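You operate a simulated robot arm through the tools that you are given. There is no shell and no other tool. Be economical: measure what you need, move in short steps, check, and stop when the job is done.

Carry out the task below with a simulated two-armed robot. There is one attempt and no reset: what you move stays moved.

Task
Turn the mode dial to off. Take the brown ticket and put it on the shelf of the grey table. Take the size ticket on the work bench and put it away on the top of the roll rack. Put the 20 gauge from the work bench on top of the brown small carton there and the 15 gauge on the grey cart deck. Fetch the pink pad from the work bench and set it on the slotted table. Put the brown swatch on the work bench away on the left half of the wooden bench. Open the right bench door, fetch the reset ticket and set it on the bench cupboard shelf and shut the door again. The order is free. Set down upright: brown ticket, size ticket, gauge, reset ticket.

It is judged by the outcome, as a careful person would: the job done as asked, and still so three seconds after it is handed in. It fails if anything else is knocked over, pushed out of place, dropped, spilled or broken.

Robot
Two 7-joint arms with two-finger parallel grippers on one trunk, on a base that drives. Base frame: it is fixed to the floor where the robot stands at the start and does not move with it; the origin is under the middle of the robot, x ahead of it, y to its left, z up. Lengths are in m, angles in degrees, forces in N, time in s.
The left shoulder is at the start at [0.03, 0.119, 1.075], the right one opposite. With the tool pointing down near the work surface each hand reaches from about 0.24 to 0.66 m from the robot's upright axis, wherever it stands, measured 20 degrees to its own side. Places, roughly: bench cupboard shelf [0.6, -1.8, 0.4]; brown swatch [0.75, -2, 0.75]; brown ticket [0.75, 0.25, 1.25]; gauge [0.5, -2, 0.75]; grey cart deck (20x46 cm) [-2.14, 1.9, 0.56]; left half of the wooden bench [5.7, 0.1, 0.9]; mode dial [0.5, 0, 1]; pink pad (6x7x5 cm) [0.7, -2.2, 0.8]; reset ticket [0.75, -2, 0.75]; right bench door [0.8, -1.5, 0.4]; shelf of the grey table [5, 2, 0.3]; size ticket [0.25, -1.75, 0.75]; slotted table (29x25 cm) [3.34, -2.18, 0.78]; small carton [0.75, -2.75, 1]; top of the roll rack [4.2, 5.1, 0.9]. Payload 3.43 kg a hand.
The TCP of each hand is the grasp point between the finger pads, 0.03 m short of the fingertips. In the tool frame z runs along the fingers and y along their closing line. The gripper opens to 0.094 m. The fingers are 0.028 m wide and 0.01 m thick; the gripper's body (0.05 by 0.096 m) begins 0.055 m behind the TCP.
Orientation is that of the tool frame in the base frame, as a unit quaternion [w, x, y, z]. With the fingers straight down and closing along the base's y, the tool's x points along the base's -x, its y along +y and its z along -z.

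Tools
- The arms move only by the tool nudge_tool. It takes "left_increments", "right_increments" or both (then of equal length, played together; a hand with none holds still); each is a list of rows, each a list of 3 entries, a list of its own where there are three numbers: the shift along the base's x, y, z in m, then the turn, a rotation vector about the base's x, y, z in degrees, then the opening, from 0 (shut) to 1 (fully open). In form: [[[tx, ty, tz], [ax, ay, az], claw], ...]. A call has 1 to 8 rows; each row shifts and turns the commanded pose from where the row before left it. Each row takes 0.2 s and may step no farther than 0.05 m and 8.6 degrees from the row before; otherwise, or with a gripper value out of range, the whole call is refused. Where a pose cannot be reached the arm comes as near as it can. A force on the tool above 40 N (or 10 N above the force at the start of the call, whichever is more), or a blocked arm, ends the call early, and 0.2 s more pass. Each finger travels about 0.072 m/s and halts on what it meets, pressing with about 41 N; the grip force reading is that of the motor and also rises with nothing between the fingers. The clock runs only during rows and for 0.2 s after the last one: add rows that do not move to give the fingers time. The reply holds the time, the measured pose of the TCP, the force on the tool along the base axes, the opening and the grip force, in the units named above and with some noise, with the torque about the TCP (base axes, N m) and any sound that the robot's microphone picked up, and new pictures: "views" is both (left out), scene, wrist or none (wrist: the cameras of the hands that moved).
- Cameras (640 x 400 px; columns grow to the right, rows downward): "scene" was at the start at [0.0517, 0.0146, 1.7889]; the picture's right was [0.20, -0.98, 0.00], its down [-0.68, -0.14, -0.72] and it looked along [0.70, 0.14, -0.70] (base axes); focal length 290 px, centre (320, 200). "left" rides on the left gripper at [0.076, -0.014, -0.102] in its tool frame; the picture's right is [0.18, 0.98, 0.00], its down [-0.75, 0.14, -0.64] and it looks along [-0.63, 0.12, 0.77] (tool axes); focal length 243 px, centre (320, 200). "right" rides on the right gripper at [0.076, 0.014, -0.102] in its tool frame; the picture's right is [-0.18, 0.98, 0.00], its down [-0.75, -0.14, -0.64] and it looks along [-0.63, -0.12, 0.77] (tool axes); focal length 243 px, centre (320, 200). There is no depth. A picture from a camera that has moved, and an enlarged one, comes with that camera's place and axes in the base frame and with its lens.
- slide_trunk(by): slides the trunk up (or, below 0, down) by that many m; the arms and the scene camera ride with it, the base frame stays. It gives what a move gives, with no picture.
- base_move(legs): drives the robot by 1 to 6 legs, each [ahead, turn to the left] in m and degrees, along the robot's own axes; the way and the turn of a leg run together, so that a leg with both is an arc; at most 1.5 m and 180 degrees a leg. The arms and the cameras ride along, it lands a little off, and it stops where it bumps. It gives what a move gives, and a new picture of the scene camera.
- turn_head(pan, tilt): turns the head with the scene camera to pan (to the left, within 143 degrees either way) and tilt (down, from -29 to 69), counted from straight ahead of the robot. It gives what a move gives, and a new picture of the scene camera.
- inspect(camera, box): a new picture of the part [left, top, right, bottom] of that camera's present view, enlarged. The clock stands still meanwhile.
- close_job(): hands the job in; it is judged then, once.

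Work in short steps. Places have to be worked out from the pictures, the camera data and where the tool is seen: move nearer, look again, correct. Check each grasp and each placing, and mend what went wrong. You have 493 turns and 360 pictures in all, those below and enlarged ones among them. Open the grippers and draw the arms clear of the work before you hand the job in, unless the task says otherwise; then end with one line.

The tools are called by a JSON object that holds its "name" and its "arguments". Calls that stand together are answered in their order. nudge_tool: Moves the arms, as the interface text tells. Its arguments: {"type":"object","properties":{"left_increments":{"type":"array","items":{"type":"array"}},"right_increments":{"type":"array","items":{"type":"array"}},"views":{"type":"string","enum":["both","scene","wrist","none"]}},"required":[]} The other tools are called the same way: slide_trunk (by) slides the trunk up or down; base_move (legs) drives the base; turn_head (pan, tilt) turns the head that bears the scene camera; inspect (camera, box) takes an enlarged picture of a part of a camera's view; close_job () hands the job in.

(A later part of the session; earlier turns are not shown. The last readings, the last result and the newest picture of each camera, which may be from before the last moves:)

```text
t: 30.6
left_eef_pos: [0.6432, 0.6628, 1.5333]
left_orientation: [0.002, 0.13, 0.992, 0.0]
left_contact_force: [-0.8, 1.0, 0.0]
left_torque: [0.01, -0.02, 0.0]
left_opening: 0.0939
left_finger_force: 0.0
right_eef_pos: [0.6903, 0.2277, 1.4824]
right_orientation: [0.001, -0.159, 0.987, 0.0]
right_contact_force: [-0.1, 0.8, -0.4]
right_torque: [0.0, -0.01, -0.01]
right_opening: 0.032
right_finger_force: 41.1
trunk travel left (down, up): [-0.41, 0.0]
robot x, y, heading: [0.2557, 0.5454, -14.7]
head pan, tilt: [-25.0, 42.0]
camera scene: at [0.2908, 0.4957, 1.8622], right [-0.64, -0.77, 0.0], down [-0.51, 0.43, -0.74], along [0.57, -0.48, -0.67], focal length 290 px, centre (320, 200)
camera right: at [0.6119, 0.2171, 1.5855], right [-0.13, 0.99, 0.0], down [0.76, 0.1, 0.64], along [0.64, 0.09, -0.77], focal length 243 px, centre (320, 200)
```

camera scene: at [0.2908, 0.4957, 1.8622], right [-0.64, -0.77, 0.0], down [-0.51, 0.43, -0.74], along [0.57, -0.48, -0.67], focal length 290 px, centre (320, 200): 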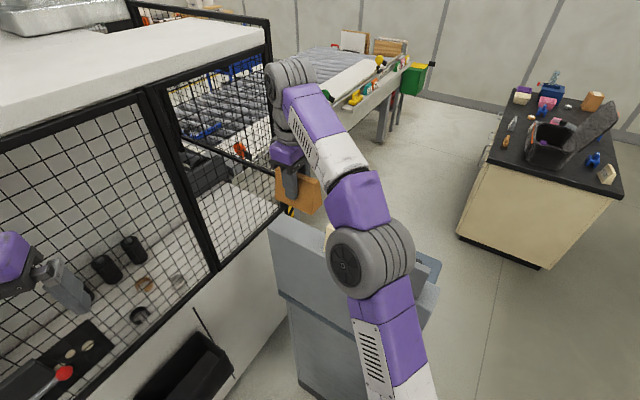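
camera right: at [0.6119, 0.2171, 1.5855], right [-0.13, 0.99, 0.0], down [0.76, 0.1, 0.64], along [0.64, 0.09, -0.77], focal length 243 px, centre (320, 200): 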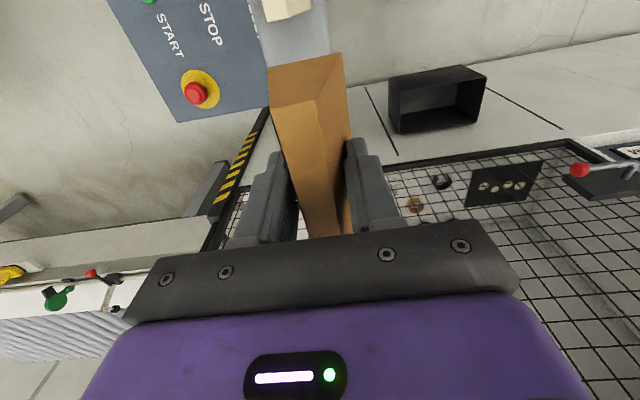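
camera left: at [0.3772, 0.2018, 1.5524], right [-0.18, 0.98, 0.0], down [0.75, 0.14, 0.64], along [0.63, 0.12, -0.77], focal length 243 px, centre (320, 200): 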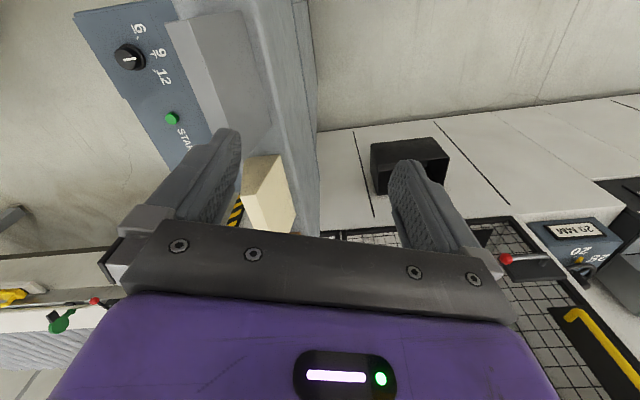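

The ticket is held firmly. I'll draw the arm back, then look around the room for the layout.

{"name": "nudge_tool", "arguments": {"right_increments": [[[0, 0, 0.03], [0, 0, 0], 0.1], [[-0.02, 0.01, 0.03], [0, 0, 0], 0.1], [[-0.035, 0.015, 0.01], [0, 0, 0], 0.1], [[-0.035, 0.015, 0], [0, 0, 0], 0.1], [[-0.03, 0.015, 0], [0, 0, 0], 0.1], [[-0.02, 0.015, 0], [0, 0, 0], 0.1]], "views": "none"}}

{"name": "turn_head", "arguments": {"pan": -60, "tilt": 22}}

{"name": "turn_head", "arguments": {"pan": 20, "tilt": 15}}

{"name": "turn_head", "arguments": {"pan": 110, "tilt": 22}}

{"name": "turn_head", "arguments": {"pan": -130, "tilt": 22}}

```text
t: 31.9
left_eef_pos: [0.6435, 0.6612, 1.5324]
left_orientation: [0.001, 0.129, 0.992, 0.0]
left_contact_force: [0.5, 0.2, -0.3]
left_torque: [-0.01, 0.0, 0.02]
left_opening: 0.094
left_finger_force: 0.0
right_eef_pos: [0.5457, 0.2984, 1.52]
right_orientation: [0.001, -0.158, 0.987, 0.0]
right_contact_force: [-0.3, 0.0, -0.7]
right_torque: [-0.03, -0.03, -0.04]
right_opening: 0.0318
right_finger_force: 40.9
right hand out of reach, approached as far as the arm can: row 1, 2
trunk travel left (down, up): [-0.41, 0.0]
robot x, y, heading: [0.2582, 0.5401, -14.9]
head pan, tilt: [-25.0, 42.0]
```

```text
t: 33.0
left_eef_pos: [0.6442, 0.6632, 1.5323]
left_orientation: [0.001, 0.129, 0.992, 0.001]
left_contact_force: [1.0, -1.1, -0.3]
left_torque: [-0.03, -0.02, 0.02]
left_opening: 0.094
left_finger_force: 0.0
right_eef_pos: [0.5462, 0.2985, 1.5212]
right_orientation: [0.0, -0.158, 0.987, 0.0]
right_contact_force: [0.2, -0.5, 0.1]
right_torque: [0.01, -0.04, 0.01]
right_opening: 0.0321
right_finger_force: 41.3
trunk travel left (down, up): [-0.41, 0.0]
robot x, y, heading: [0.2571, 0.5456, -15.0]
head pan, tilt: [-60.0, 22.0]
camera scene: at [0.2532, 0.4586, 1.8932], right [-0.96, -0.26, 0.0], down [-0.1, 0.36, -0.93], along [0.24, -0.89, -0.38], focal length 290 px, centre (320, 200)
```

scene: 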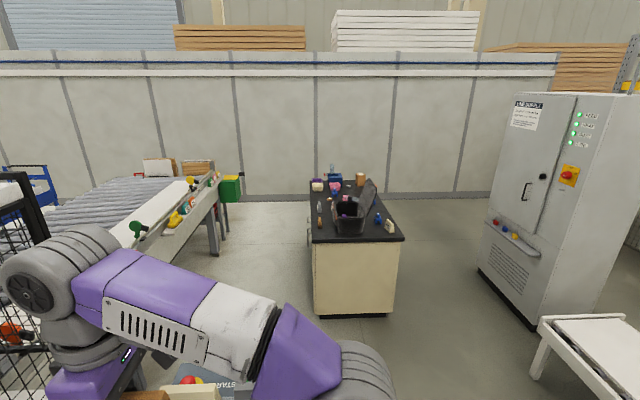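

```text
t: 34.5
left_eef_pos: [0.6443, 0.6626, 1.5315]
left_orientation: [0.001, 0.129, 0.992, 0.0]
left_contact_force: [0.2, 0.2, -1.3]
left_torque: [0.01, 0.0, 0.0]
left_opening: 0.0937
left_finger_force: 0.1
right_eef_pos: [0.5457, 0.299, 1.5206]
right_orientation: [0.0, -0.159, 0.987, 0.0]
right_contact_force: [0.5, 0.1, 0.0]
right_torque: [0.02, -0.03, 0.01]
right_opening: 0.0322
right_finger_force: 41.1
trunk travel left (down, up): [-0.41, 0.0]
robot x, y, heading: [0.2558, 0.5387, -14.8]
head pan, tilt: [20.0, 15.0]
camera scene: at [0.3219, 0.5567, 1.9046], right [0.09, -1.0, 0.0], down [-0.26, -0.02, -0.97], along [0.96, 0.09, -0.26], focal length 290 px, centre (320, 200)
```

scene: 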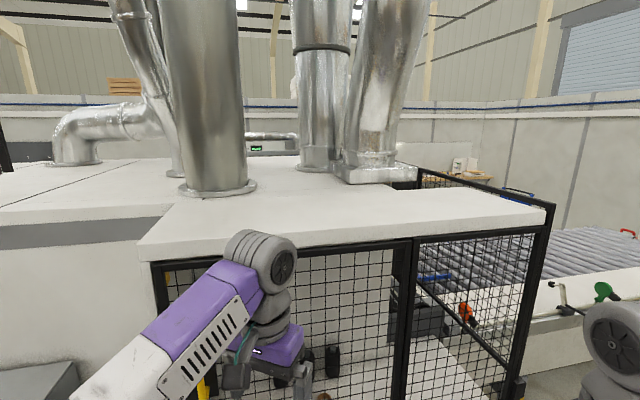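

```text
t: 36.1
left_eef_pos: [0.6447, 0.6624, 1.5303]
left_orientation: [0.001, 0.129, 0.992, 0.0]
left_contact_force: [0.3, -0.3, -0.5]
left_torque: [0.02, 0.01, 0.0]
left_opening: 0.0942
left_finger_force: 0.0
right_eef_pos: [0.5463, 0.2979, 1.5195]
right_orientation: [0.0, -0.158, 0.987, 0.0]
right_contact_force: [-0.1, 0.1, -0.8]
right_torque: [0.0, 0.02, 0.01]
right_opening: 0.0319
right_finger_force: 40.8
trunk travel left (down, up): [-0.41, 0.0]
robot x, y, heading: [0.2553, 0.544, -14.8]
head pan, tilt: [110.0, 22.0]
camera scene: at [0.2204, 0.6406, 1.8932], right [1.0, 0.09, 0.0], down [0.03, -0.37, -0.93], along [-0.08, 0.92, -0.37], focal length 290 px, centre (320, 200)
```

scene: 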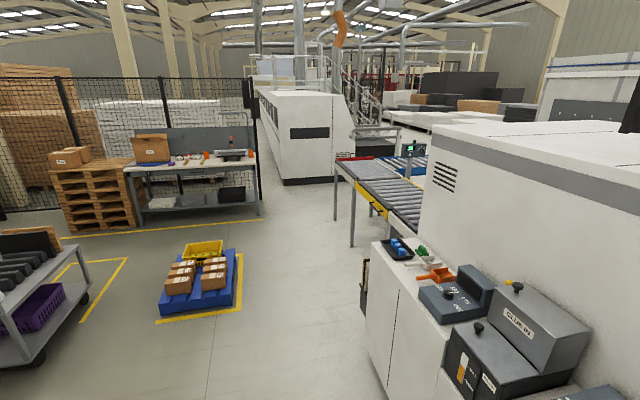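

```text
t: 39.5
left_eef_pos: [0.6451, 0.6634, 1.5328]
left_orientation: [0.001, 0.129, 0.992, 0.0]
left_contact_force: [-0.3, -0.2, 0.5]
left_torque: [0.01, -0.01, 0.01]
left_opening: 0.0941
left_finger_force: 0.0
right_eef_pos: [0.5468, 0.2982, 1.5211]
right_orientation: [0.0, -0.158, 0.988, 0.001]
right_contact_force: [0.1, 1.2, -1.6]
right_torque: [0.02, 0.01, -0.01]
right_opening: 0.0318
right_finger_force: 41.0
trunk travel left (down, up): [-0.41, 0.0]
robot x, y, heading: [0.2556, 0.543, -14.7]
head pan, tilt: [-130.0, 22.0]
camera scene: at [0.1531, 0.4946, 1.8932], right [-0.58, 0.82, 0.0], down [0.31, 0.22, -0.93], along [-0.76, -0.54, -0.37], focal length 290 px, centre (320, 200)
```

scene: 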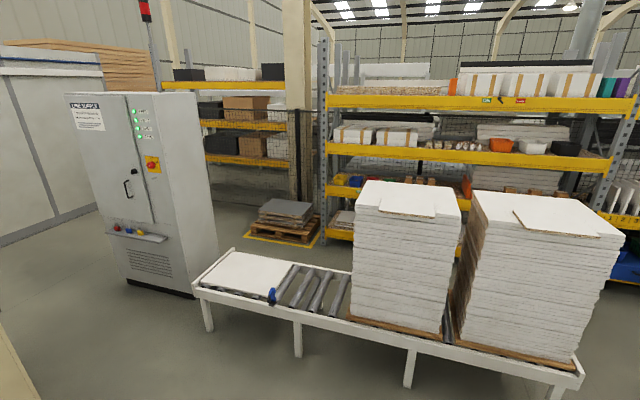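

Bench lies at about x 0.1–1.3, y -1.4…-3, yawed ~17°. I'll look at it again zoomed.

{"name": "turn_head", "arguments": {"pan": -60, "tilt": 30}}

{"name": "inspect", "arguments": {"camera": "scene", "box": [280, 120, 430, 300]}}

```text
t: 40.9
left_eef_pos: [0.6444, 0.662, 1.5322]
left_orientation: [0.001, 0.129, 0.992, 0.0]
left_contact_force: [-0.5, -1.0, -0.5]
left_torque: [0.01, -0.02, 0.02]
left_opening: 0.0938
left_finger_force: 0.0
right_eef_pos: [0.5465, 0.2982, 1.5208]
right_orientation: [0.0, -0.159, 0.987, 0.0]
right_contact_force: [1.1, 0.6, 0.2]
right_torque: [0.02, -0.02, 0.01]
right_opening: 0.0318
right_finger_force: 41.0
trunk travel left (down, up): [-0.41, 0.0]
robot x, y, heading: [0.2562, 0.5419, -15.0]
head pan, tilt: [-60.0, 30.0]
camera scene: at [0.2525, 0.4609, 1.8804], right [-0.96, -0.26, 0.0], down [-0.13, 0.48, -0.87], along [0.23, -0.84, -0.5], focal length 290 px, centre (320, 200)
```

scene: 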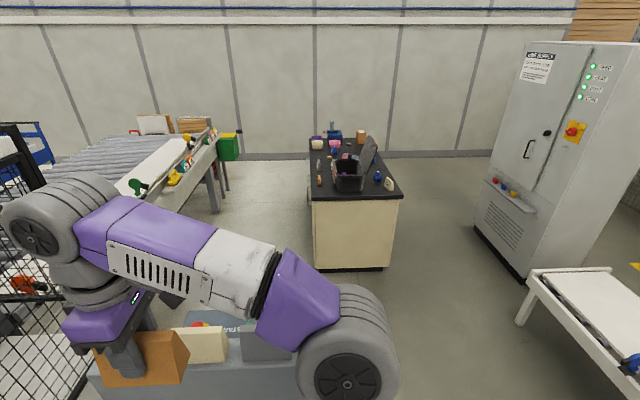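

```text
2.22 times, centred on (355, 210) of scene
camera zoom: at [0.2525, 0.4609, 1.8804], right [-0.96, -0.26, 0.0], down [-0.13, 0.48, -0.87], along [0.23, -0.84, -0.5], focal length 645 px, centre (242, 178)
```

zoom: 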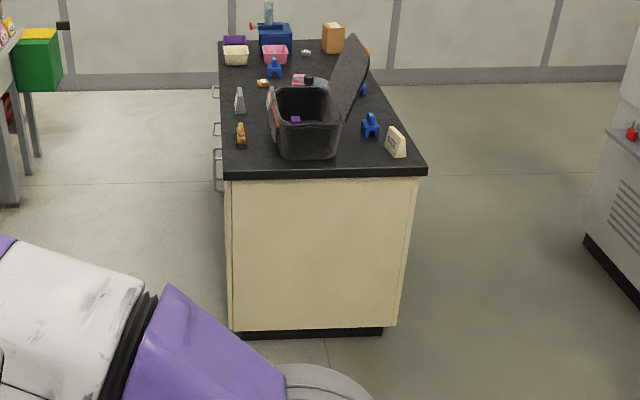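

I'll back away from the console, then drive round toward the bench gap, keeping the ticket held.

{"name": "base_move", "arguments": {"legs": [[-0.45, 0], [0, -68], [1.45, 0]]}}

{"name": "turn_head", "arguments": {"pan": 40, "tilt": 30}}

```text
t: 53.3
left_eef_pos: [0.2619, -1.0662, 1.5323]
left_orientation: [0.001, 0.659, 0.752, -0.001]
left_contact_force: [-0.4, -0.8, 0.3]
left_torque: [-0.01, 0.01, -0.03]
left_opening: 0.094
left_finger_force: 0.0
right_eef_pos: [-0.1136, -1.1144, 1.5212]
right_orientation: [0.0, 0.418, 0.908, 0.0]
right_contact_force: [0.3, 0.8, 0.3]
right_torque: [0.01, 0.02, 0.02]
right_opening: 0.0307
right_finger_force: 41.0
trunk travel left (down, up): [-0.41, 0.0]
robot x, y, heading: [0.0038, -0.7498, -82.5]
head pan, tilt: [-60.0, 30.0]
camera scene: at [-0.0713, -0.7806, 1.8804], right [-0.61, 0.79, 0.0], down [0.4, 0.3, -0.87], along [-0.69, -0.53, -0.5], focal length 290 px, centre (320, 200)
```

scene: 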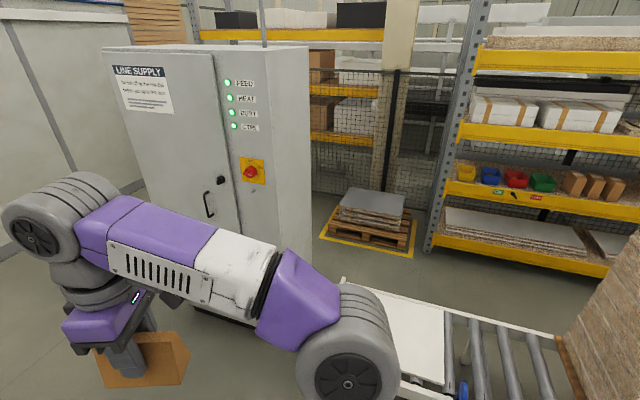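

```text
t: 55.1
left_eef_pos: [0.2604, -1.0678, 1.5316]
left_orientation: [0.001, 0.659, 0.752, -0.001]
left_contact_force: [-0.8, -0.2, -0.9]
left_torque: [0.03, 0.01, -0.02]
left_opening: 0.0941
left_finger_force: 0.0
right_eef_pos: [-0.1127, -1.1142, 1.5207]
right_orientation: [0.0, 0.419, 0.908, -0.001]
right_contact_force: [-0.5, -0.4, -0.3]
right_torque: [0.02, 0.01, 0.01]
right_opening: 0.0309
right_finger_force: 41.3
trunk travel left (down, up): [-0.41, 0.0]
robot x, y, heading: [0.0047, -0.7524, -82.2]
head pan, tilt: [40.0, 30.0]
camera scene: at [0.0671, -0.7869, 1.8804], right [-0.68, -0.74, 0.0], down [-0.37, 0.34, -0.87], along [0.64, -0.58, -0.5], focal length 290 px, centre (320, 200)
```

scene: 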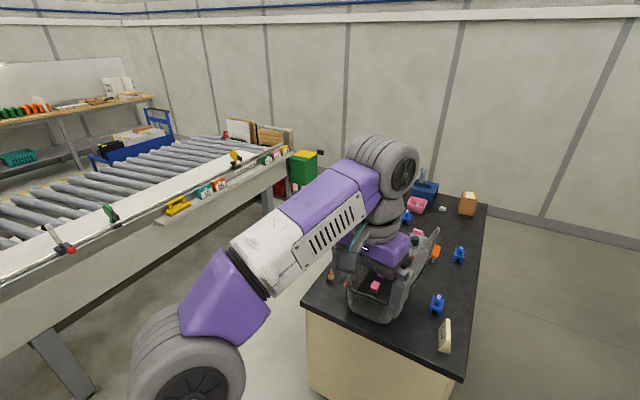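

I'll look straight ahead between the arms at the bench top.

{"name": "turn_head", "arguments": {"pan": 15, "tilt": 38}}

{"name": "inspect", "arguments": {"camera": "left", "box": [0, 0, 640, 400]}}

```text
t: 56.0
left_eef_pos: [0.261, -1.0675, 1.5319]
left_orientation: [0.0, 0.659, 0.752, -0.001]
left_contact_force: [-0.3, -0.8, -0.1]
left_torque: [-0.03, 0.02, -0.02]
left_opening: 0.0939
left_finger_force: 0.0
right_eef_pos: [-0.112, -1.1138, 1.52]
right_orientation: [0.0, 0.418, 0.908, 0.0]
right_contact_force: [0.6, -0.1, -0.3]
right_torque: [-0.01, -0.02, -0.01]
right_opening: 0.0307
right_finger_force: 41.3
trunk travel left (down, up): [-0.41, 0.0]
robot x, y, heading: [0.0025, -0.755, -82.4]
head pan, tilt: [15.0, 38.0]
camera scene: at [0.0337, -0.8053, 1.8681], right [-0.92, -0.38, 0.0], down [-0.24, 0.57, -0.79], along [0.3, -0.73, -0.62], focal length 290 px, centre (320, 200)
```

scene: 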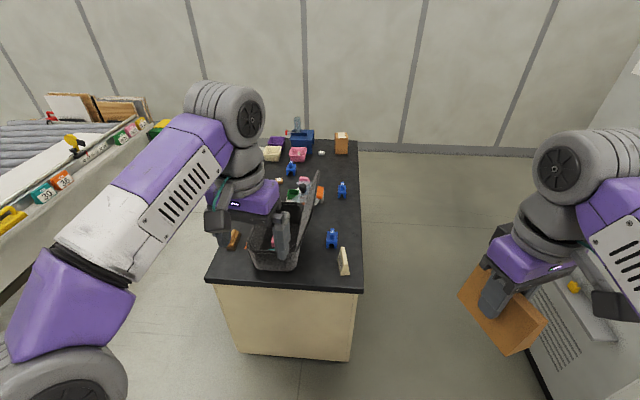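

```text
1.00 times, centred on (320, 200) of left (not enlarged: the box is as wide or as high as the picture)
camera zoom: at [0.2356, -0.9925, 1.6329], right [0.95, 0.31, 0.0], down [0.24, -0.73, 0.64], along [0.2, -0.61, -0.77], focal length 243 px, centre (320, 200)
```

zoom: 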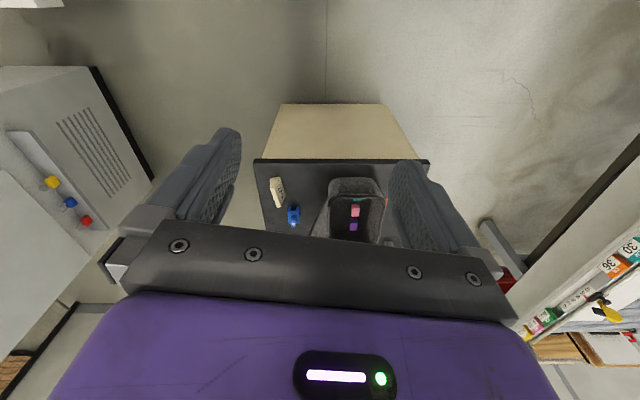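

I'll drive around into the aisle on the bench's +x side, facing the bench.

{"name": "base_move", "arguments": {"legs": [[0, 78], [1.25, 0], [0, -70], [0.93, 0], [0, -88]]}}

{"name": "turn_head", "arguments": {"pan": 0, "tilt": 45}}

```text
t: 76.9
left_eef_pos: [1.244, -2.073, 1.5313]
left_orientation: [0.001, 0.987, 0.161, 0.0]
left_contact_force: [0.7, 0.5, -0.7]
left_torque: [0.02, 0.0, 0.02]
left_opening: 0.0937
left_finger_force: 0.0
right_eef_pos: [1.1248, -1.7153, 1.5208]
right_orientation: [0.0, 0.9, 0.436, 0.001]
right_contact_force: [-0.4, 0.5, -0.3]
right_torque: [-0.04, 0.01, 0.02]
right_opening: 0.0296
right_finger_force: 41.3
trunk travel left (down, up): [-0.41, 0.0]
robot x, y, heading: [1.5031, -1.758, -161.4]
head pan, tilt: [15.0, 38.0]
camera scene: at [1.459, -1.7996, 1.868], right [-0.55, 0.83, 0.0], down [0.51, 0.34, -0.79], along [-0.66, -0.44, -0.62], focal length 290 px, centre (320, 200)
```

scene: 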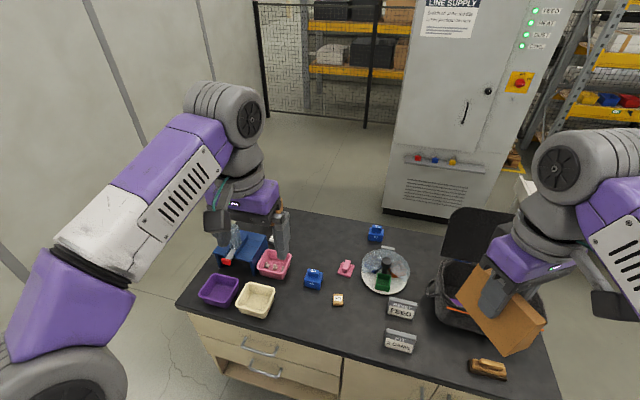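

```text
t: 77.6
left_eef_pos: [1.2425, -2.0738, 1.532]
left_orientation: [0.0, 0.987, 0.162, -0.001]
left_contact_force: [-0.7, 0.2, -0.3]
left_torque: [0.02, 0.02, -0.01]
left_opening: 0.0942
left_finger_force: 0.1
right_eef_pos: [1.1254, -1.7164, 1.5209]
right_orientation: [0.001, 0.9, 0.435, 0.0]
right_contact_force: [0.4, -0.2, -0.9]
right_torque: [0.02, 0.01, -0.02]
right_opening: 0.0297
right_finger_force: 40.5
trunk travel left (down, up): [-0.41, 0.0]
robot x, y, heading: [1.5, -1.7611, -161.3]
head pan, tilt: [0.0, 45.0]
camera scene: at [1.4538, -1.7779, 1.8578], right [-0.32, 0.95, 0.0], down [0.67, 0.23, -0.71], along [-0.67, -0.23, -0.71], focal length 290 px, centre (320, 200)
```

scene: 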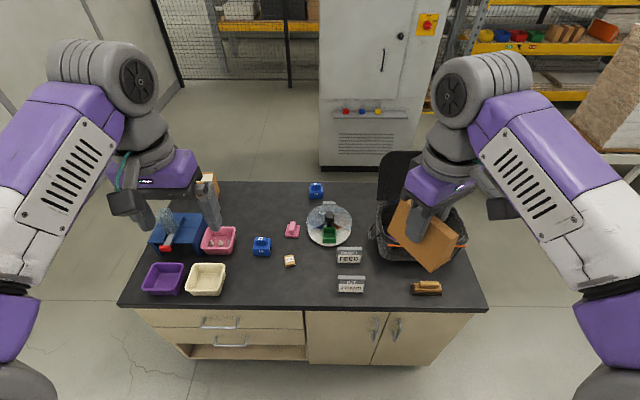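

Right opening shrinks slightly, perhaps ticket slip; I'll zoom on the ticket and the bench items.

{"name": "inspect", "arguments": {"camera": "scene", "box": [330, 150, 500, 310]}}

{"name": "inspect", "arguments": {"camera": "scene", "box": [130, 170, 350, 310]}}

{"name": "inspect", "arguments": {"camera": "right", "box": [0, 0, 640, 400]}}

```text
2.50 times, centred on (415, 230) of scene
camera zoom: at [1.4538, -1.7779, 1.8578], right [-0.32, 0.95, 0.0], down [0.67, 0.23, -0.71], along [-0.67, -0.23, -0.71], focal length 725 px, centre (82, 125)
```

zoom: 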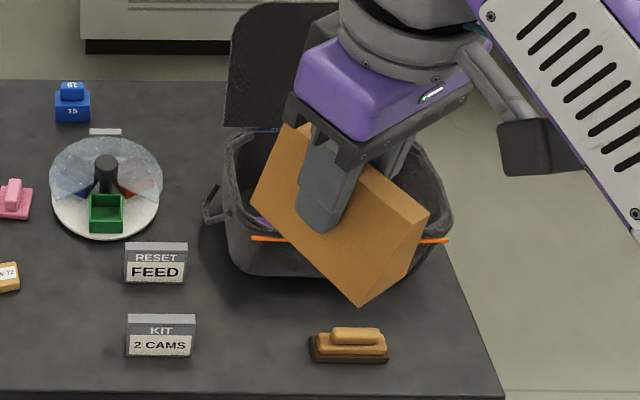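

```text
2.86 times, centred on (240, 240) of scene
camera zoom: at [1.4538, -1.7779, 1.8578], right [-0.32, 0.95, 0.0], down [0.67, 0.23, -0.71], along [-0.67, -0.23, -0.71], focal length 829 px, centre (549, 86)
```

zoom: 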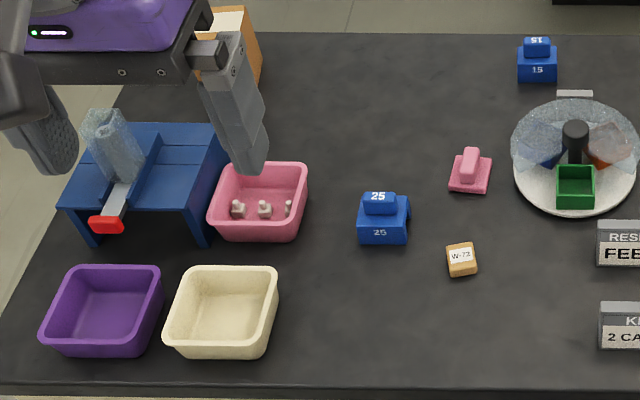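

```text
1.00 times, centred on (320, 200) of right (not enlarged: the box is as wide or as high as the picture)
camera zoom: at [1.1828, -1.6654, 1.6243], right [0.66, -0.75, 0.0], down [-0.58, -0.5, 0.64], along [-0.48, -0.42, -0.77], focal length 243 px, centre (320, 200)
```

zoom: 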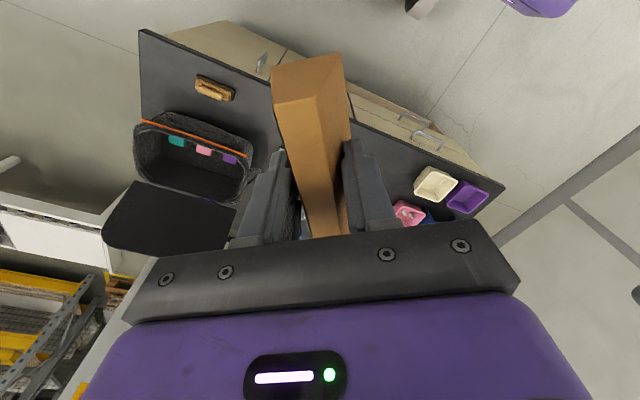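

Pink pad is at about (0.684, -2.177); RESET ticket and W-72 swatch are near the front edge. I'll tilt the head down to see the base versus bench clearance.

{"name": "turn_head", "arguments": {"pan": 0, "tilt": 69}}

```text
t: 78.5
left_eef_pos: [1.2431, -2.0727, 1.5324]
left_orientation: [0.001, 0.987, 0.161, 0.0]
left_contact_force: [-1.0, -0.2, 0.3]
left_torque: [0.0, 0.01, -0.01]
left_opening: 0.0939
left_finger_force: 0.2
right_eef_pos: [1.1243, -1.7155, 1.5205]
right_orientation: [0.001, 0.9, 0.436, 0.0]
right_contact_force: [0.3, 0.1, 0.3]
right_torque: [-0.01, -0.01, -0.01]
right_opening: 0.0293
right_finger_force: 40.5
trunk travel left (down, up): [-0.41, 0.0]
robot x, y, heading: [1.5016, -1.7588, -161.3]
head pan, tilt: [0.0, 68.8]
camera scene: at [1.4778, -1.7697, 1.829], right [-0.32, 0.95, 0.0], down [0.88, 0.3, -0.36], along [-0.34, -0.12, -0.93], focal length 290 px, centre (320, 200)
```

scene: 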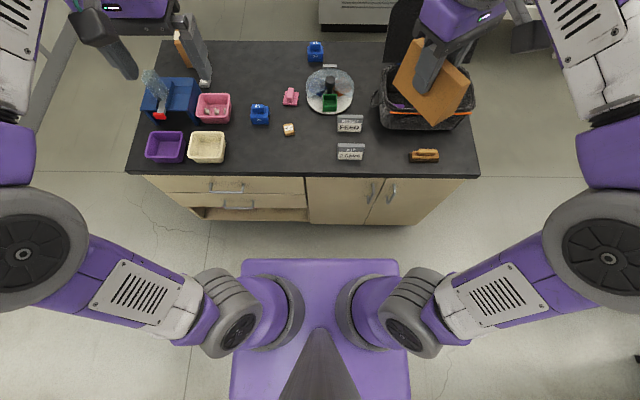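

The way to the bench looks free. I'll advance 0.2 m, lower the trunk 0.1 m, then extend the left hand above the pink pad.

{"name": "base_move", "arguments": {"legs": [[0.2, 0]]}}

{"name": "slide_trunk", "arguments": {"by": -0.1}}

{"name": "turn_head", "arguments": {"pan": 0, "tilt": 58}}

```text
t: 80.1
left_eef_pos: [1.055, -2.1363, 1.532]
left_orientation: [0.001, 0.987, 0.161, -0.002]
left_contact_force: [-0.5, -0.2, 0.2]
left_torque: [-0.01, 0.01, 0.0]
left_opening: 0.0941
left_finger_force: 0.0
right_eef_pos: [0.9372, -1.7778, 1.5214]
right_orientation: [0.001, 0.9, 0.435, -0.001]
right_contact_force: [-1.1, -0.7, -1.1]
right_torque: [0.03, -0.04, -0.01]
right_opening: 0.0295
right_finger_force: 40.9
trunk travel left (down, up): [-0.41, 0.0]
robot x, y, heading: [1.3083, -1.8223, -161.4]
head pan, tilt: [0.0, 68.8]
camera scene: at [1.2903, -1.8329, 1.829], right [-0.32, 0.95, 0.0], down [0.88, 0.3, -0.36], along [-0.34, -0.12, -0.93], focal length 290 px, centre (320, 200)
```

scene: 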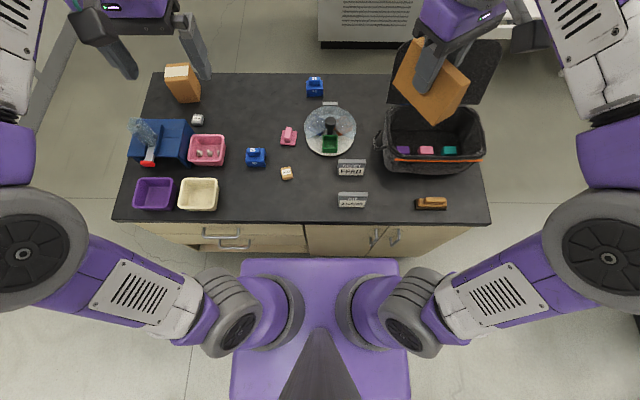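

```text
t: 81.5
left_eef_pos: [1.0542, -2.1369, 1.432]
left_orientation: [0.001, 0.987, 0.161, -0.002]
left_contact_force: [-0.2, -0.5, 0.4]
left_torque: [-0.01, -0.01, 0.01]
left_opening: 0.0938
left_finger_force: 0.1
right_eef_pos: [0.9369, -1.7783, 1.4211]
right_orientation: [0.0, 0.9, 0.435, -0.001]
right_contact_force: [0.1, -0.4, -0.1]
right_torque: [0.0, -0.02, 0.0]
right_opening: 0.0294
right_finger_force: 41.5
trunk travel left (down, up): [-0.31, 0.1]
robot x, y, heading: [1.3145, -1.8233, -161.4]
head pan, tilt: [0.0, 68.8]
```

```text
t: 82.2
left_eef_pos: [1.0534, -2.1356, 1.4315]
left_orientation: [0.0, 0.987, 0.161, 0.0]
left_contact_force: [1.4, -0.1, -0.1]
left_torque: [0.02, 0.0, 0.01]
left_opening: 0.0941
left_finger_force: 0.0
right_eef_pos: [0.937, -1.7782, 1.42]
right_orientation: [0.001, 0.9, 0.435, 0.0]
right_contact_force: [-0.1, -0.3, -0.8]
right_torque: [0.03, 0.0, 0.0]
right_opening: 0.0294
right_finger_force: 40.9
trunk travel left (down, up): [-0.31, 0.1]
robot x, y, heading: [1.3121, -1.8245, -161.3]
head pan, tilt: [0.0, 58.0]
camera scene: at [1.2773, -1.8372, 1.7406], right [-0.32, 0.95, 0.0], down [0.8, 0.27, -0.53], along [-0.5, -0.17, -0.85], focal length 290 px, centre (320, 200)
```

scene: 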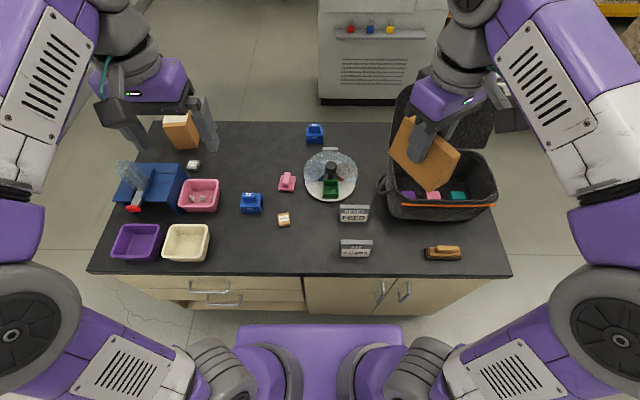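

I'll zoom on the pad to see its handle orientation, and inch forward 0.05 m.

{"name": "base_move", "arguments": {"legs": [[0.05, 0]]}}

{"name": "inspect", "arguments": {"camera": "scene", "box": [220, 150, 400, 290]}}

```text
t: 83.1
left_eef_pos: [1.0071, -2.1517, 1.4332]
left_orientation: [0.0, 0.987, 0.16, -0.002]
left_contact_force: [-0.9, 0.7, 0.1]
left_torque: [-0.02, -0.03, -0.02]
left_opening: 0.0939
left_finger_force: 0.1
right_eef_pos: [0.8897, -1.7932, 1.4201]
right_orientation: [0.001, 0.9, 0.435, -0.001]
right_contact_force: [-0.2, -0.5, -0.4]
right_torque: [0.04, -0.04, 0.01]
right_opening: 0.0291
right_finger_force: 40.8
trunk travel left (down, up): [-0.31, 0.1]
robot x, y, heading: [1.269, -1.8397, -161.4]
head pan, tilt: [0.0, 58.0]
camera scene: at [1.2305, -1.853, 1.7407], right [-0.32, 0.95, 0.0], down [0.8, 0.27, -0.53], along [-0.5, -0.17, -0.85], focal length 290 px, centre (320, 200)
```

scene: 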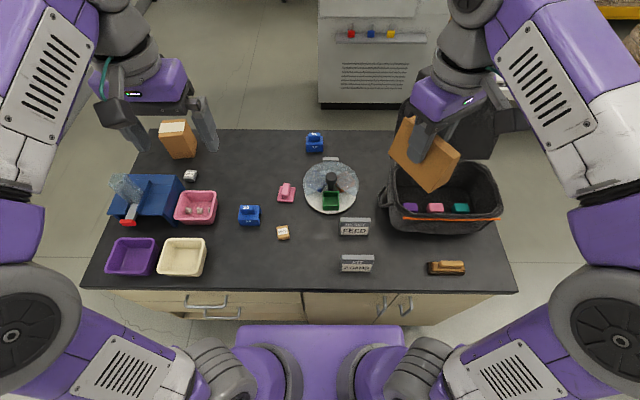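

```text
2.86 times, centred on (310, 220) of scene
camera zoom: at [1.2305, -1.853, 1.7407], right [-0.32, 0.95, 0.0], down [0.8, 0.27, -0.53], along [-0.5, -0.17, -0.85], focal length 829 px, centre (349, 143)
```

zoom: 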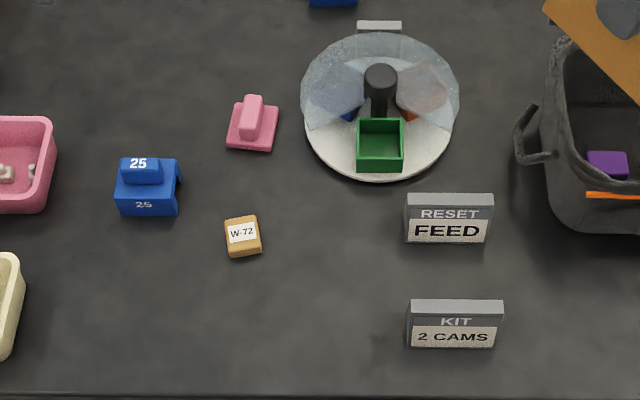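

Pad centre ≈ (0.697, -2.171), ridge roughly along my heading. I'll bring the left hand over it.

{"name": "nudge_tool", "arguments": {"left_increments": [[[-0.035, -0.002, -0.034], [0, 0, 0], 1], [[-0.035, -0.002, -0.034], [0, 0, 0], 1], [[-0.035, -0.002, -0.034], [0, 0, 0], 1], [[-0.035, -0.002, -0.034], [0, 0, 0], 1], [[-0.035, -0.002, -0.034], [0, 0, 0], 1], [[-0.035, -0.002, -0.034], [0, 0, 0], 1], [[-0.035, -0.002, -0.034], [0, 0, 0], 1], [[-0.035, -0.002, -0.034], [0, 0, -8], 1]], "views": "none"}}

{"name": "nudge_tool", "arguments": {"left_increments": [[[-0.03, -0.003, -0.035], [0, 0, 0], 1], [[0, 0, -0.045], [0, 0, 0], 1], [[0, 0, -0.045], [0, 0, 0], 1], [[0, 0, -0.035], [0, 0, 0], 1], [[0, 0, 0], [0, 0, 0], 1]]}}

```text
t: 84.9
left_eef_pos: [0.7271, -2.1677, 1.1589]
left_orientation: [0.0, 0.996, 0.091, -0.001]
left_contact_force: [-1.3, 0.3, 0.6]
left_torque: [0.02, -0.03, 0.01]
left_opening: 0.0943
left_finger_force: 0.1
right_eef_pos: [0.889, -1.7929, 1.4209]
right_orientation: [0.001, 0.9, 0.435, 0.0]
right_contact_force: [-0.6, -0.2, -0.3]
right_torque: [-0.03, -0.04, -0.03]
right_opening: 0.0292
right_finger_force: 40.8
trunk travel left (down, up): [-0.31, 0.1]
robot x, y, heading: [1.2664, -1.8379, -161.3]
head pan, tilt: [0.0, 58.0]
```

```text
t: 86.1
left_eef_pos: [0.6919, -2.1717, 0.9993]
left_orientation: [0.0, 0.996, 0.091, 0.0]
left_contact_force: [-0.3, -0.7, -0.7]
left_torque: [-0.01, -0.01, -0.02]
left_opening: 0.094
left_finger_force: 0.1
left hand out of reach, approached as far as the arm can: row 1, 2, 3
right_eef_pos: [0.8896, -1.7947, 1.4212]
right_orientation: [0.0, 0.9, 0.435, -0.001]
right_contact_force: [0.1, -0.4, -0.4]
right_torque: [-0.03, -0.04, 0.01]
right_opening: 0.0294
right_finger_force: 41.3
trunk travel left (down, up): [-0.31, 0.1]
robot x, y, heading: [1.2678, -1.8404, -161.3]
head pan, tilt: [0.0, 58.0]
camera scene: at [1.2312, -1.8527, 1.7407], right [-0.32, 0.95, 0.0], down [0.8, 0.27, -0.53], along [-0.5, -0.17, -0.85], focal length 290 px, centre (320, 200)
camera left: at [0.7636, -2.1425, 1.1007], right [0.36, -0.93, 0.0], down [-0.71, -0.28, 0.64], along [-0.6, -0.23, -0.77], focal length 243 px, centre (320, 200)
```

scene: 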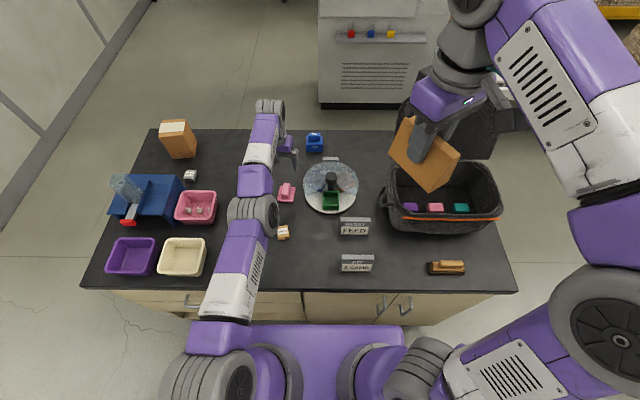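
left: 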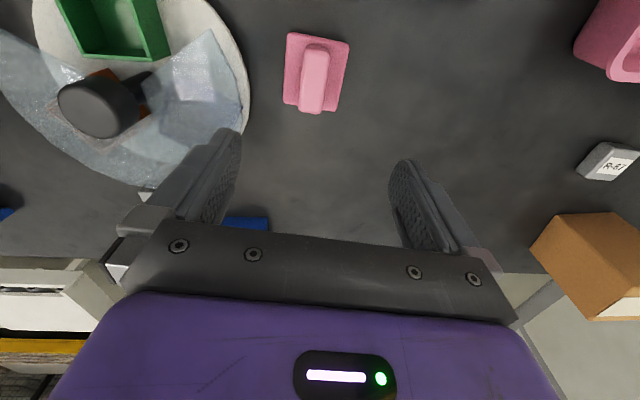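

Aligned; handle at ≈(0.705, -2.162). I'll narrow the opening to clear the carousel and go down.

{"name": "nudge_tool", "arguments": {"left_increments": [[[0.013, 0.01, 0], [0, 0, 0], 0.6], [[0, 0, -0.04], [0, 0, 0], 0.6], [[0, 0, -0.04], [0, 0, 0], 0.6], [[0, 0, -0.04], [0, 0, 0], 0.6], [[0, 0, -0.02], [0, 0, 0], 0.6]], "views": "wrist"}}

```text
t: 87.3
left_eef_pos: [0.7001, -2.1648, 0.865]
left_orientation: [0.002, 0.996, 0.093, -0.008]
left_contact_force: [-2.8, -0.9, 17.2]
left_torque: [0.54, 0.0, 0.06]
left_opening: 0.0557
left_finger_force: 0.1
left hand out of reach, approached as far as the arm can: row 1, 3, 4, 5
right_eef_pos: [0.8927, -1.7924, 1.4226]
right_orientation: [0.001, 0.9, 0.436, -0.002]
right_contact_force: [-0.6, 0.6, 0.0]
right_torque: [0.03, 0.07, 0.03]
right_opening: 0.0292
right_finger_force: 40.6
trunk travel left (down, up): [-0.31, 0.1]
robot x, y, heading: [1.2708, -1.8402, -161.4]
head pan, tilt: [0.0, 58.0]
camera left: at [0.772, -2.1359, 0.9655], right [0.36, -0.93, 0.0], down [-0.71, -0.27, 0.65], along [-0.61, -0.23, -0.76], focal length 243 px, centre (320, 200)
```

left: 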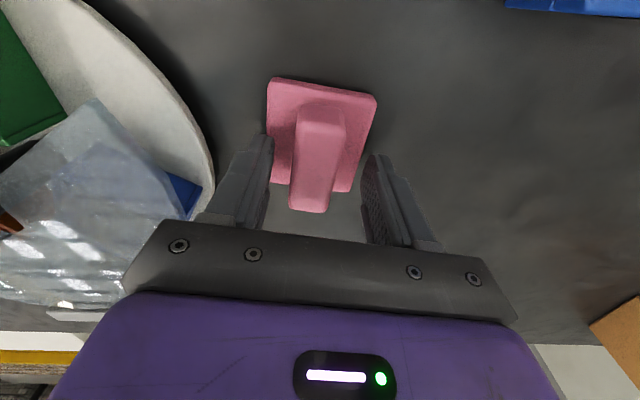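

A fingertip rests on the pad's base plate; I'll rise 5 mm and close on the handle.

{"name": "nudge_tool", "arguments": {"left_increments": [[[0.002, 0, 0.012], [0, 0, 0], 0.6], [[0, 0, 0], [0, 0, 0], 0.1], [[0, 0, 0], [0, 0, 0], 0.1], [[0, 0, 0], [0, 0, 0], 0.1]], "views": "none"}}

{"name": "nudge_tool", "arguments": {"left_increments": [[[0, 0, 0.02], [0, 0, 0], 0.1], [[0, 0, 0.04], [0, 0, 0], 0.1], [[0.01, 0, 0.04], [0, 0, 0], 0.1]], "views": "wrist"}}

```text
t: 88.3
left_eef_pos: [0.7011, -2.1648, 0.8728]
left_orientation: [0.0, 0.996, 0.091, 0.0]
left_contact_force: [0.3, 0.2, 0.0]
left_torque: [-0.03, -0.01, 0.01]
left_opening: 0.023
left_finger_force: 40.9
right_eef_pos: [0.8902, -1.7938, 1.42]
right_orientation: [0.001, 0.9, 0.435, -0.001]
right_contact_force: [0.1, 0.0, 0.2]
right_torque: [-0.01, -0.03, 0.0]
right_opening: 0.0289
right_finger_force: 41.0
trunk travel left (down, up): [-0.31, 0.1]
robot x, y, heading: [1.2643, -1.8351, -161.5]
head pan, tilt: [0.0, 58.0]
```

```text
t: 89.1
left_eef_pos: [0.6923, -2.1707, 0.9734]
left_orientation: [0.001, 0.996, 0.092, 0.0]
left_contact_force: [-0.6, -0.1, -0.2]
left_torque: [-0.02, 0.01, 0.03]
left_opening: 0.0232
left_finger_force: 41.0
left hand out of reach, approached as far as the arm can: row 1, 2, 3
right_eef_pos: [0.8904, -1.7948, 1.4204]
right_orientation: [0.001, 0.9, 0.435, -0.002]
right_contact_force: [0.7, 0.3, -1.0]
right_torque: [0.0, 0.0, -0.01]
right_opening: 0.0289
right_finger_force: 41.2
trunk travel left (down, up): [-0.31, 0.1]
robot x, y, heading: [1.2639, -1.8381, -161.1]
head pan, tilt: [0.0, 58.0]
camera left: at [0.7636, -2.1424, 1.0748], right [0.36, -0.93, 0.0], down [-0.71, -0.28, 0.64], along [-0.6, -0.23, -0.77], focal length 243 px, centre (320, 200)
```

left: 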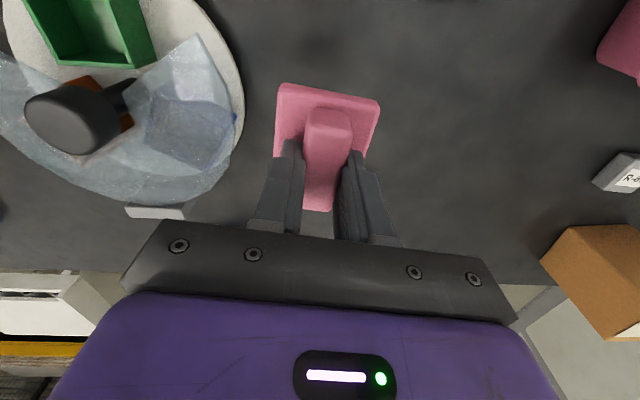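

The pad is held. I'll retract the left hand up and back, reverse into the aisle, and look toward the conveyor end.

{"name": "nudge_tool", "arguments": {"left_increments": [[[0.02, 0.0, 0.04], [0, 0, 0], 0.1], [[0.03, 0.0, 0.04], [0, 0, 0], 0.1], [[0.035, 0.003, 0.035], [0, 0, 0], 0.1], [[0.045, 0.003, 0.02], [0, 0, 0], 0.1], [[0.045, 0.003, 0.02], [0, 0, 0], 0.1], [[0.045, 0.003, 0.02], [0, 0, 0], 0.1], [[0.045, 0.003, 0.01], [0, 0, 0], 0.1], [[0.04, 0.003, 0], [0, 0, 0], 0.1]], "views": "none"}}

{"name": "base_move", "arguments": {"legs": [[-0.4, 0], [0, 88]]}}

{"name": "turn_head", "arguments": {"pan": 25, "tilt": 28}}

```text
t: 90.9
left_eef_pos: [0.7615, -2.2336, 1.2226]
left_orientation: [0.001, 0.996, 0.092, -0.001]
left_contact_force: [0.4, 0.6, -0.3]
left_torque: [0.0, 0.0, -0.02]
left_opening: 0.023
left_finger_force: 40.9
left hand out of reach, approached as far as the arm can: row 1, 2, 3, 4, 5, 6, 7, 8
right_eef_pos: [0.891, -1.7942, 1.4224]
right_orientation: [0.0, 0.9, 0.435, -0.001]
right_contact_force: [-0.2, 0.5, 0.6]
right_torque: [-0.01, -0.01, 0.03]
right_opening: 0.0288
right_finger_force: 40.6
trunk travel left (down, up): [-0.31, 0.1]
robot x, y, heading: [1.2669, -1.8374, -161.6]
head pan, tilt: [0.0, 58.0]
```

```text
t: 97.2
left_eef_pos: [2.0286, -2.2259, 1.2224]
left_orientation: [0.001, 0.651, 0.759, -0.001]
left_contact_force: [-0.8, 0.2, 0.5]
left_torque: [0.02, -0.01, -0.02]
left_opening: 0.0232
left_finger_force: 41.1
right_eef_pos: [1.5925, -2.0839, 1.4208]
right_orientation: [0.001, 0.342, 0.94, -0.001]
right_contact_force: [0.9, -0.4, 0.0]
right_torque: [0.01, 0.01, -0.01]
right_opening: 0.0286
right_finger_force: 41.4
trunk travel left (down, up): [-0.31, 0.1]
robot x, y, heading: [1.6461, -1.7096, -73.1]
head pan, tilt: [0.0, 58.0]
camera scene: at [1.6605, -1.749, 1.7407], right [-0.96, -0.29, 0.0], down [-0.25, 0.81, -0.53], along [0.15, -0.51, -0.85], focal length 290 px, centre (320, 200)
```

scene: 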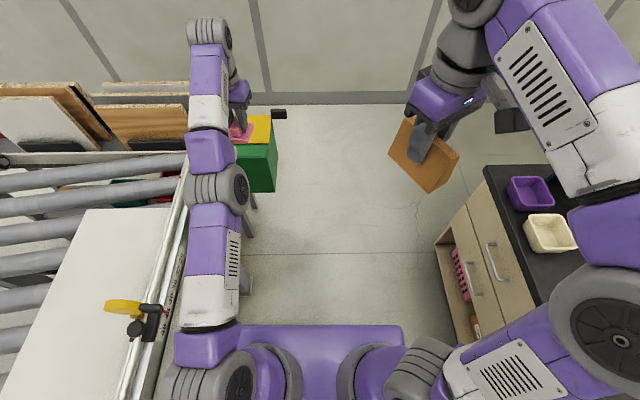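

```text
t: 98.1
left_eef_pos: [2.0275, -2.2265, 1.2221]
left_orientation: [0.001, 0.65, 0.76, 0.0]
left_contact_force: [0.7, 0.3, 0.3]
left_torque: [0.0, -0.01, 0.0]
left_opening: 0.0228
left_finger_force: 41.3
right_eef_pos: [1.5923, -2.0847, 1.4205]
right_orientation: [0.001, 0.342, 0.94, 0.0]
right_contact_force: [0.1, 0.3, 0.8]
right_torque: [-0.01, -0.03, 0.01]
right_opening: 0.0283
right_finger_force: 41.0
trunk travel left (down, up): [-0.31, 0.1]
robot x, y, heading: [1.6493, -1.7078, -73.2]
head pan, tilt: [25.0, 28.0]
camera scene: at [1.7012, -1.751, 1.7835], right [-0.74, -0.67, 0.0], down [-0.31, 0.35, -0.88], along [0.59, -0.66, -0.47], focal length 290 px, centre (320, 200)
```

scene: 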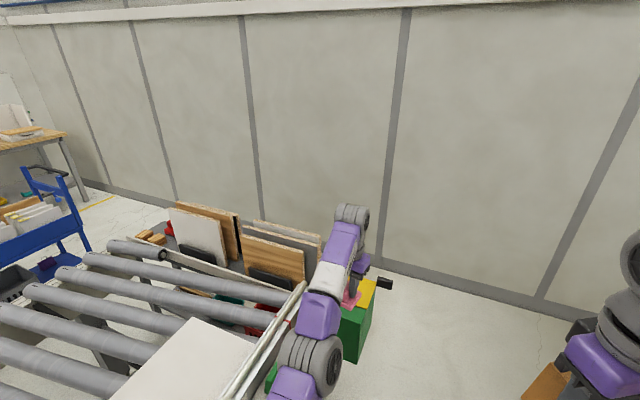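

The left arm didn't fold back as asked (still 0.6 m out). I'll try pulling it in again from here, upward first.

{"name": "nudge_tool", "arguments": {"left_increments": [[[-0.005, 0.02, 0.04], [0, 0, 0], 0.1], [[-0.01, 0.03, 0.03], [0, 0, 0], 0.1], [[-0.01, 0.03, 0.03], [0, 0, 0], 0.1], [[-0.01, 0.035, 0.02], [0, 0, 0], 0.1]], "views": "none"}}

```text
t: 99.1
left_eef_pos: [1.9928, -2.1093, 1.3429]
left_orientation: [0.001, 0.65, 0.76, -0.001]
left_contact_force: [0.1, -0.1, 0.0]
left_torque: [0.0, -0.01, 0.01]
left_opening: 0.023
left_finger_force: 40.7
right_eef_pos: [1.5937, -2.0825, 1.4226]
right_orientation: [0.001, 0.343, 0.939, -0.001]
right_contact_force: [0.8, 0.3, 0.1]
right_torque: [-0.04, -0.01, 0.02]
right_opening: 0.0285
right_finger_force: 41.0
trunk travel left (down, up): [-0.31, 0.1]
robot x, y, heading: [1.6464, -1.7116, -73.1]
head pan, tilt: [25.0, 28.0]
```

It follows now; a bit further back.

{"name": "nudge_tool", "arguments": {"left_increments": [[[-0.012, 0.04, 0.01], [0, 0, 0], 0.1], [[-0.012, 0.04, 0.01], [0, 0, 0], 0.1], [[-0.012, 0.035, 0], [0, 0, 0], 0.1]], "views": "none"}}

{"name": "turn_head", "arguments": {"pan": 70, "tilt": 25}}

```text
t: 99.9
left_eef_pos: [1.9568, -1.9961, 1.3634]
left_orientation: [0.001, 0.65, 0.76, -0.001]
left_contact_force: [0.2, 0.2, -0.3]
left_torque: [0.01, -0.03, 0.02]
left_opening: 0.0232
left_finger_force: 41.3
right_eef_pos: [1.5935, -2.0834, 1.4211]
right_orientation: [0.001, 0.344, 0.939, -0.001]
right_contact_force: [0.0, 0.7, 0.7]
right_torque: [0.03, -0.01, 0.02]
right_opening: 0.0283
right_finger_force: 40.9
trunk travel left (down, up): [-0.31, 0.1]
robot x, y, heading: [1.6501, -1.7108, -73.2]
head pan, tilt: [25.0, 28.0]
```

```text
t: 101.0
left_eef_pos: [1.957, -1.9961, 1.3626]
left_orientation: [0.001, 0.65, 0.76, -0.001]
left_contact_force: [0.1, -0.4, 0.0]
left_torque: [0.01, 0.01, 0.01]
left_opening: 0.023
left_finger_force: 41.4
right_eef_pos: [1.5917, -2.0844, 1.4204]
right_orientation: [0.0, 0.343, 0.939, 0.0]
right_contact_force: [0.4, 0.2, 0.1]
right_torque: [0.01, -0.02, 0.03]
right_opening: 0.0283
right_finger_force: 40.8
trunk travel left (down, up): [-0.31, 0.1]
robot x, y, heading: [1.6487, -1.7079, -73.2]
head pan, tilt: [70.0, 25.0]
camera scene: at [1.7323, -1.6881, 1.7884], right [-0.05, -1.0, 0.0], down [-0.42, 0.02, -0.91], along [0.9, -0.05, -0.42], focal length 290 px, centre (320, 200)
```

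scene: 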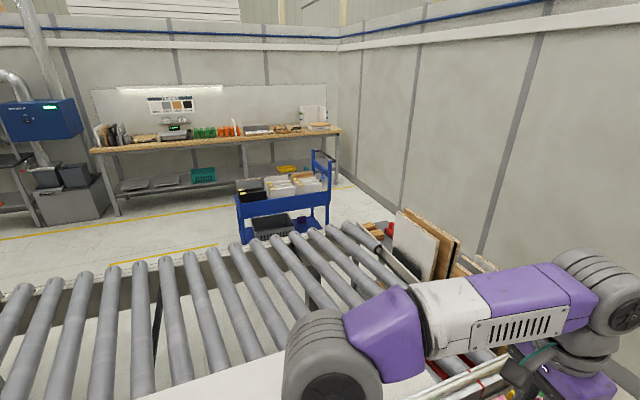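

The slotted table is beyond the conveyor end. I'll drive south down the aisle and look along the wall gap.

{"name": "base_move", "arguments": {"legs": [[1.3, 0], [0, 85]]}}

{"name": "turn_head", "arguments": {"pan": 0, "tilt": 32}}

```text
t: 111.3
left_eef_pos: [2.3444, -2.6901, 1.363]
left_orientation: [0.001, -0.033, 0.999, -0.001]
left_contact_force: [0.8, -0.6, -0.5]
left_torque: [0.02, -0.02, -0.01]
left_opening: 0.0225
left_finger_force: 41.1
right_eef_pos: [2.4001, -3.0603, 1.4215]
right_orientation: [0.001, -0.383, 0.924, 0.0]
right_contact_force: [-0.5, 0.1, 0.2]
right_torque: [0.01, 0.03, 0.03]
right_opening: 0.0275
right_finger_force: 40.9
trunk travel left (down, up): [-0.31, 0.1]
robot x, y, heading: [2.0302, -2.9736, 12.1]
head pan, tilt: [70.0, 25.0]
camera scene: at [2.0167, -2.8898, 1.7884], right [0.99, -0.14, 0.0], down [-0.06, -0.42, -0.91], along [0.13, 0.9, -0.42], focal length 290 px, centre (320, 200)
```

scene: 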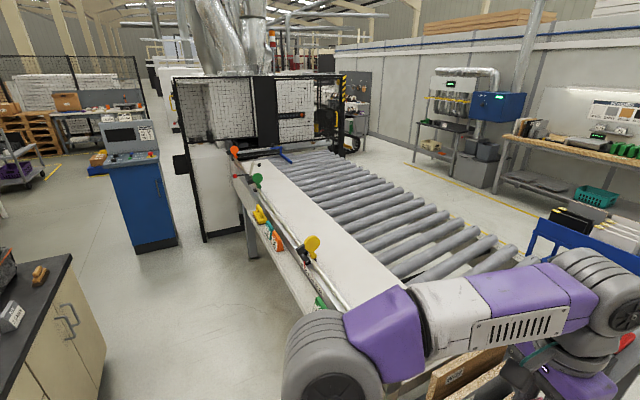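

```text
t: 112.7
left_eef_pos: [2.3441, -2.6891, 1.3623]
left_orientation: [0.001, -0.034, 0.999, 0.001]
left_contact_force: [0.2, 0.5, -0.3]
left_torque: [0.03, 0.01, 0.02]
left_opening: 0.0232
left_finger_force: 41.4
right_eef_pos: [2.3991, -3.0609, 1.4209]
right_orientation: [0.001, -0.382, 0.924, 0.0]
right_contact_force: [0.6, -0.6, -0.5]
right_torque: [0.02, 0.0, -0.03]
right_opening: 0.0274
right_finger_force: 41.3
trunk travel left (down, up): [-0.31, 0.1]
robot x, y, heading: [2.0345, -2.9729, 12.0]
head pan, tilt: [0.0, 32.0]
camera scene: at [2.0914, -2.9626, 1.7773], right [0.21, -0.98, 0.0], down [-0.52, -0.11, -0.85], along [0.83, 0.18, -0.53], focal length 290 px, centre (320, 200)
```

scene: 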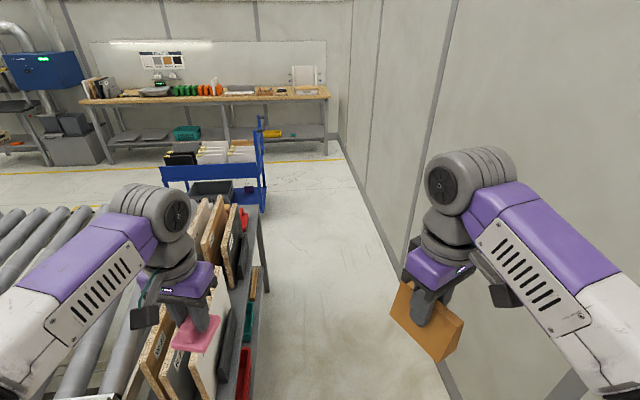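

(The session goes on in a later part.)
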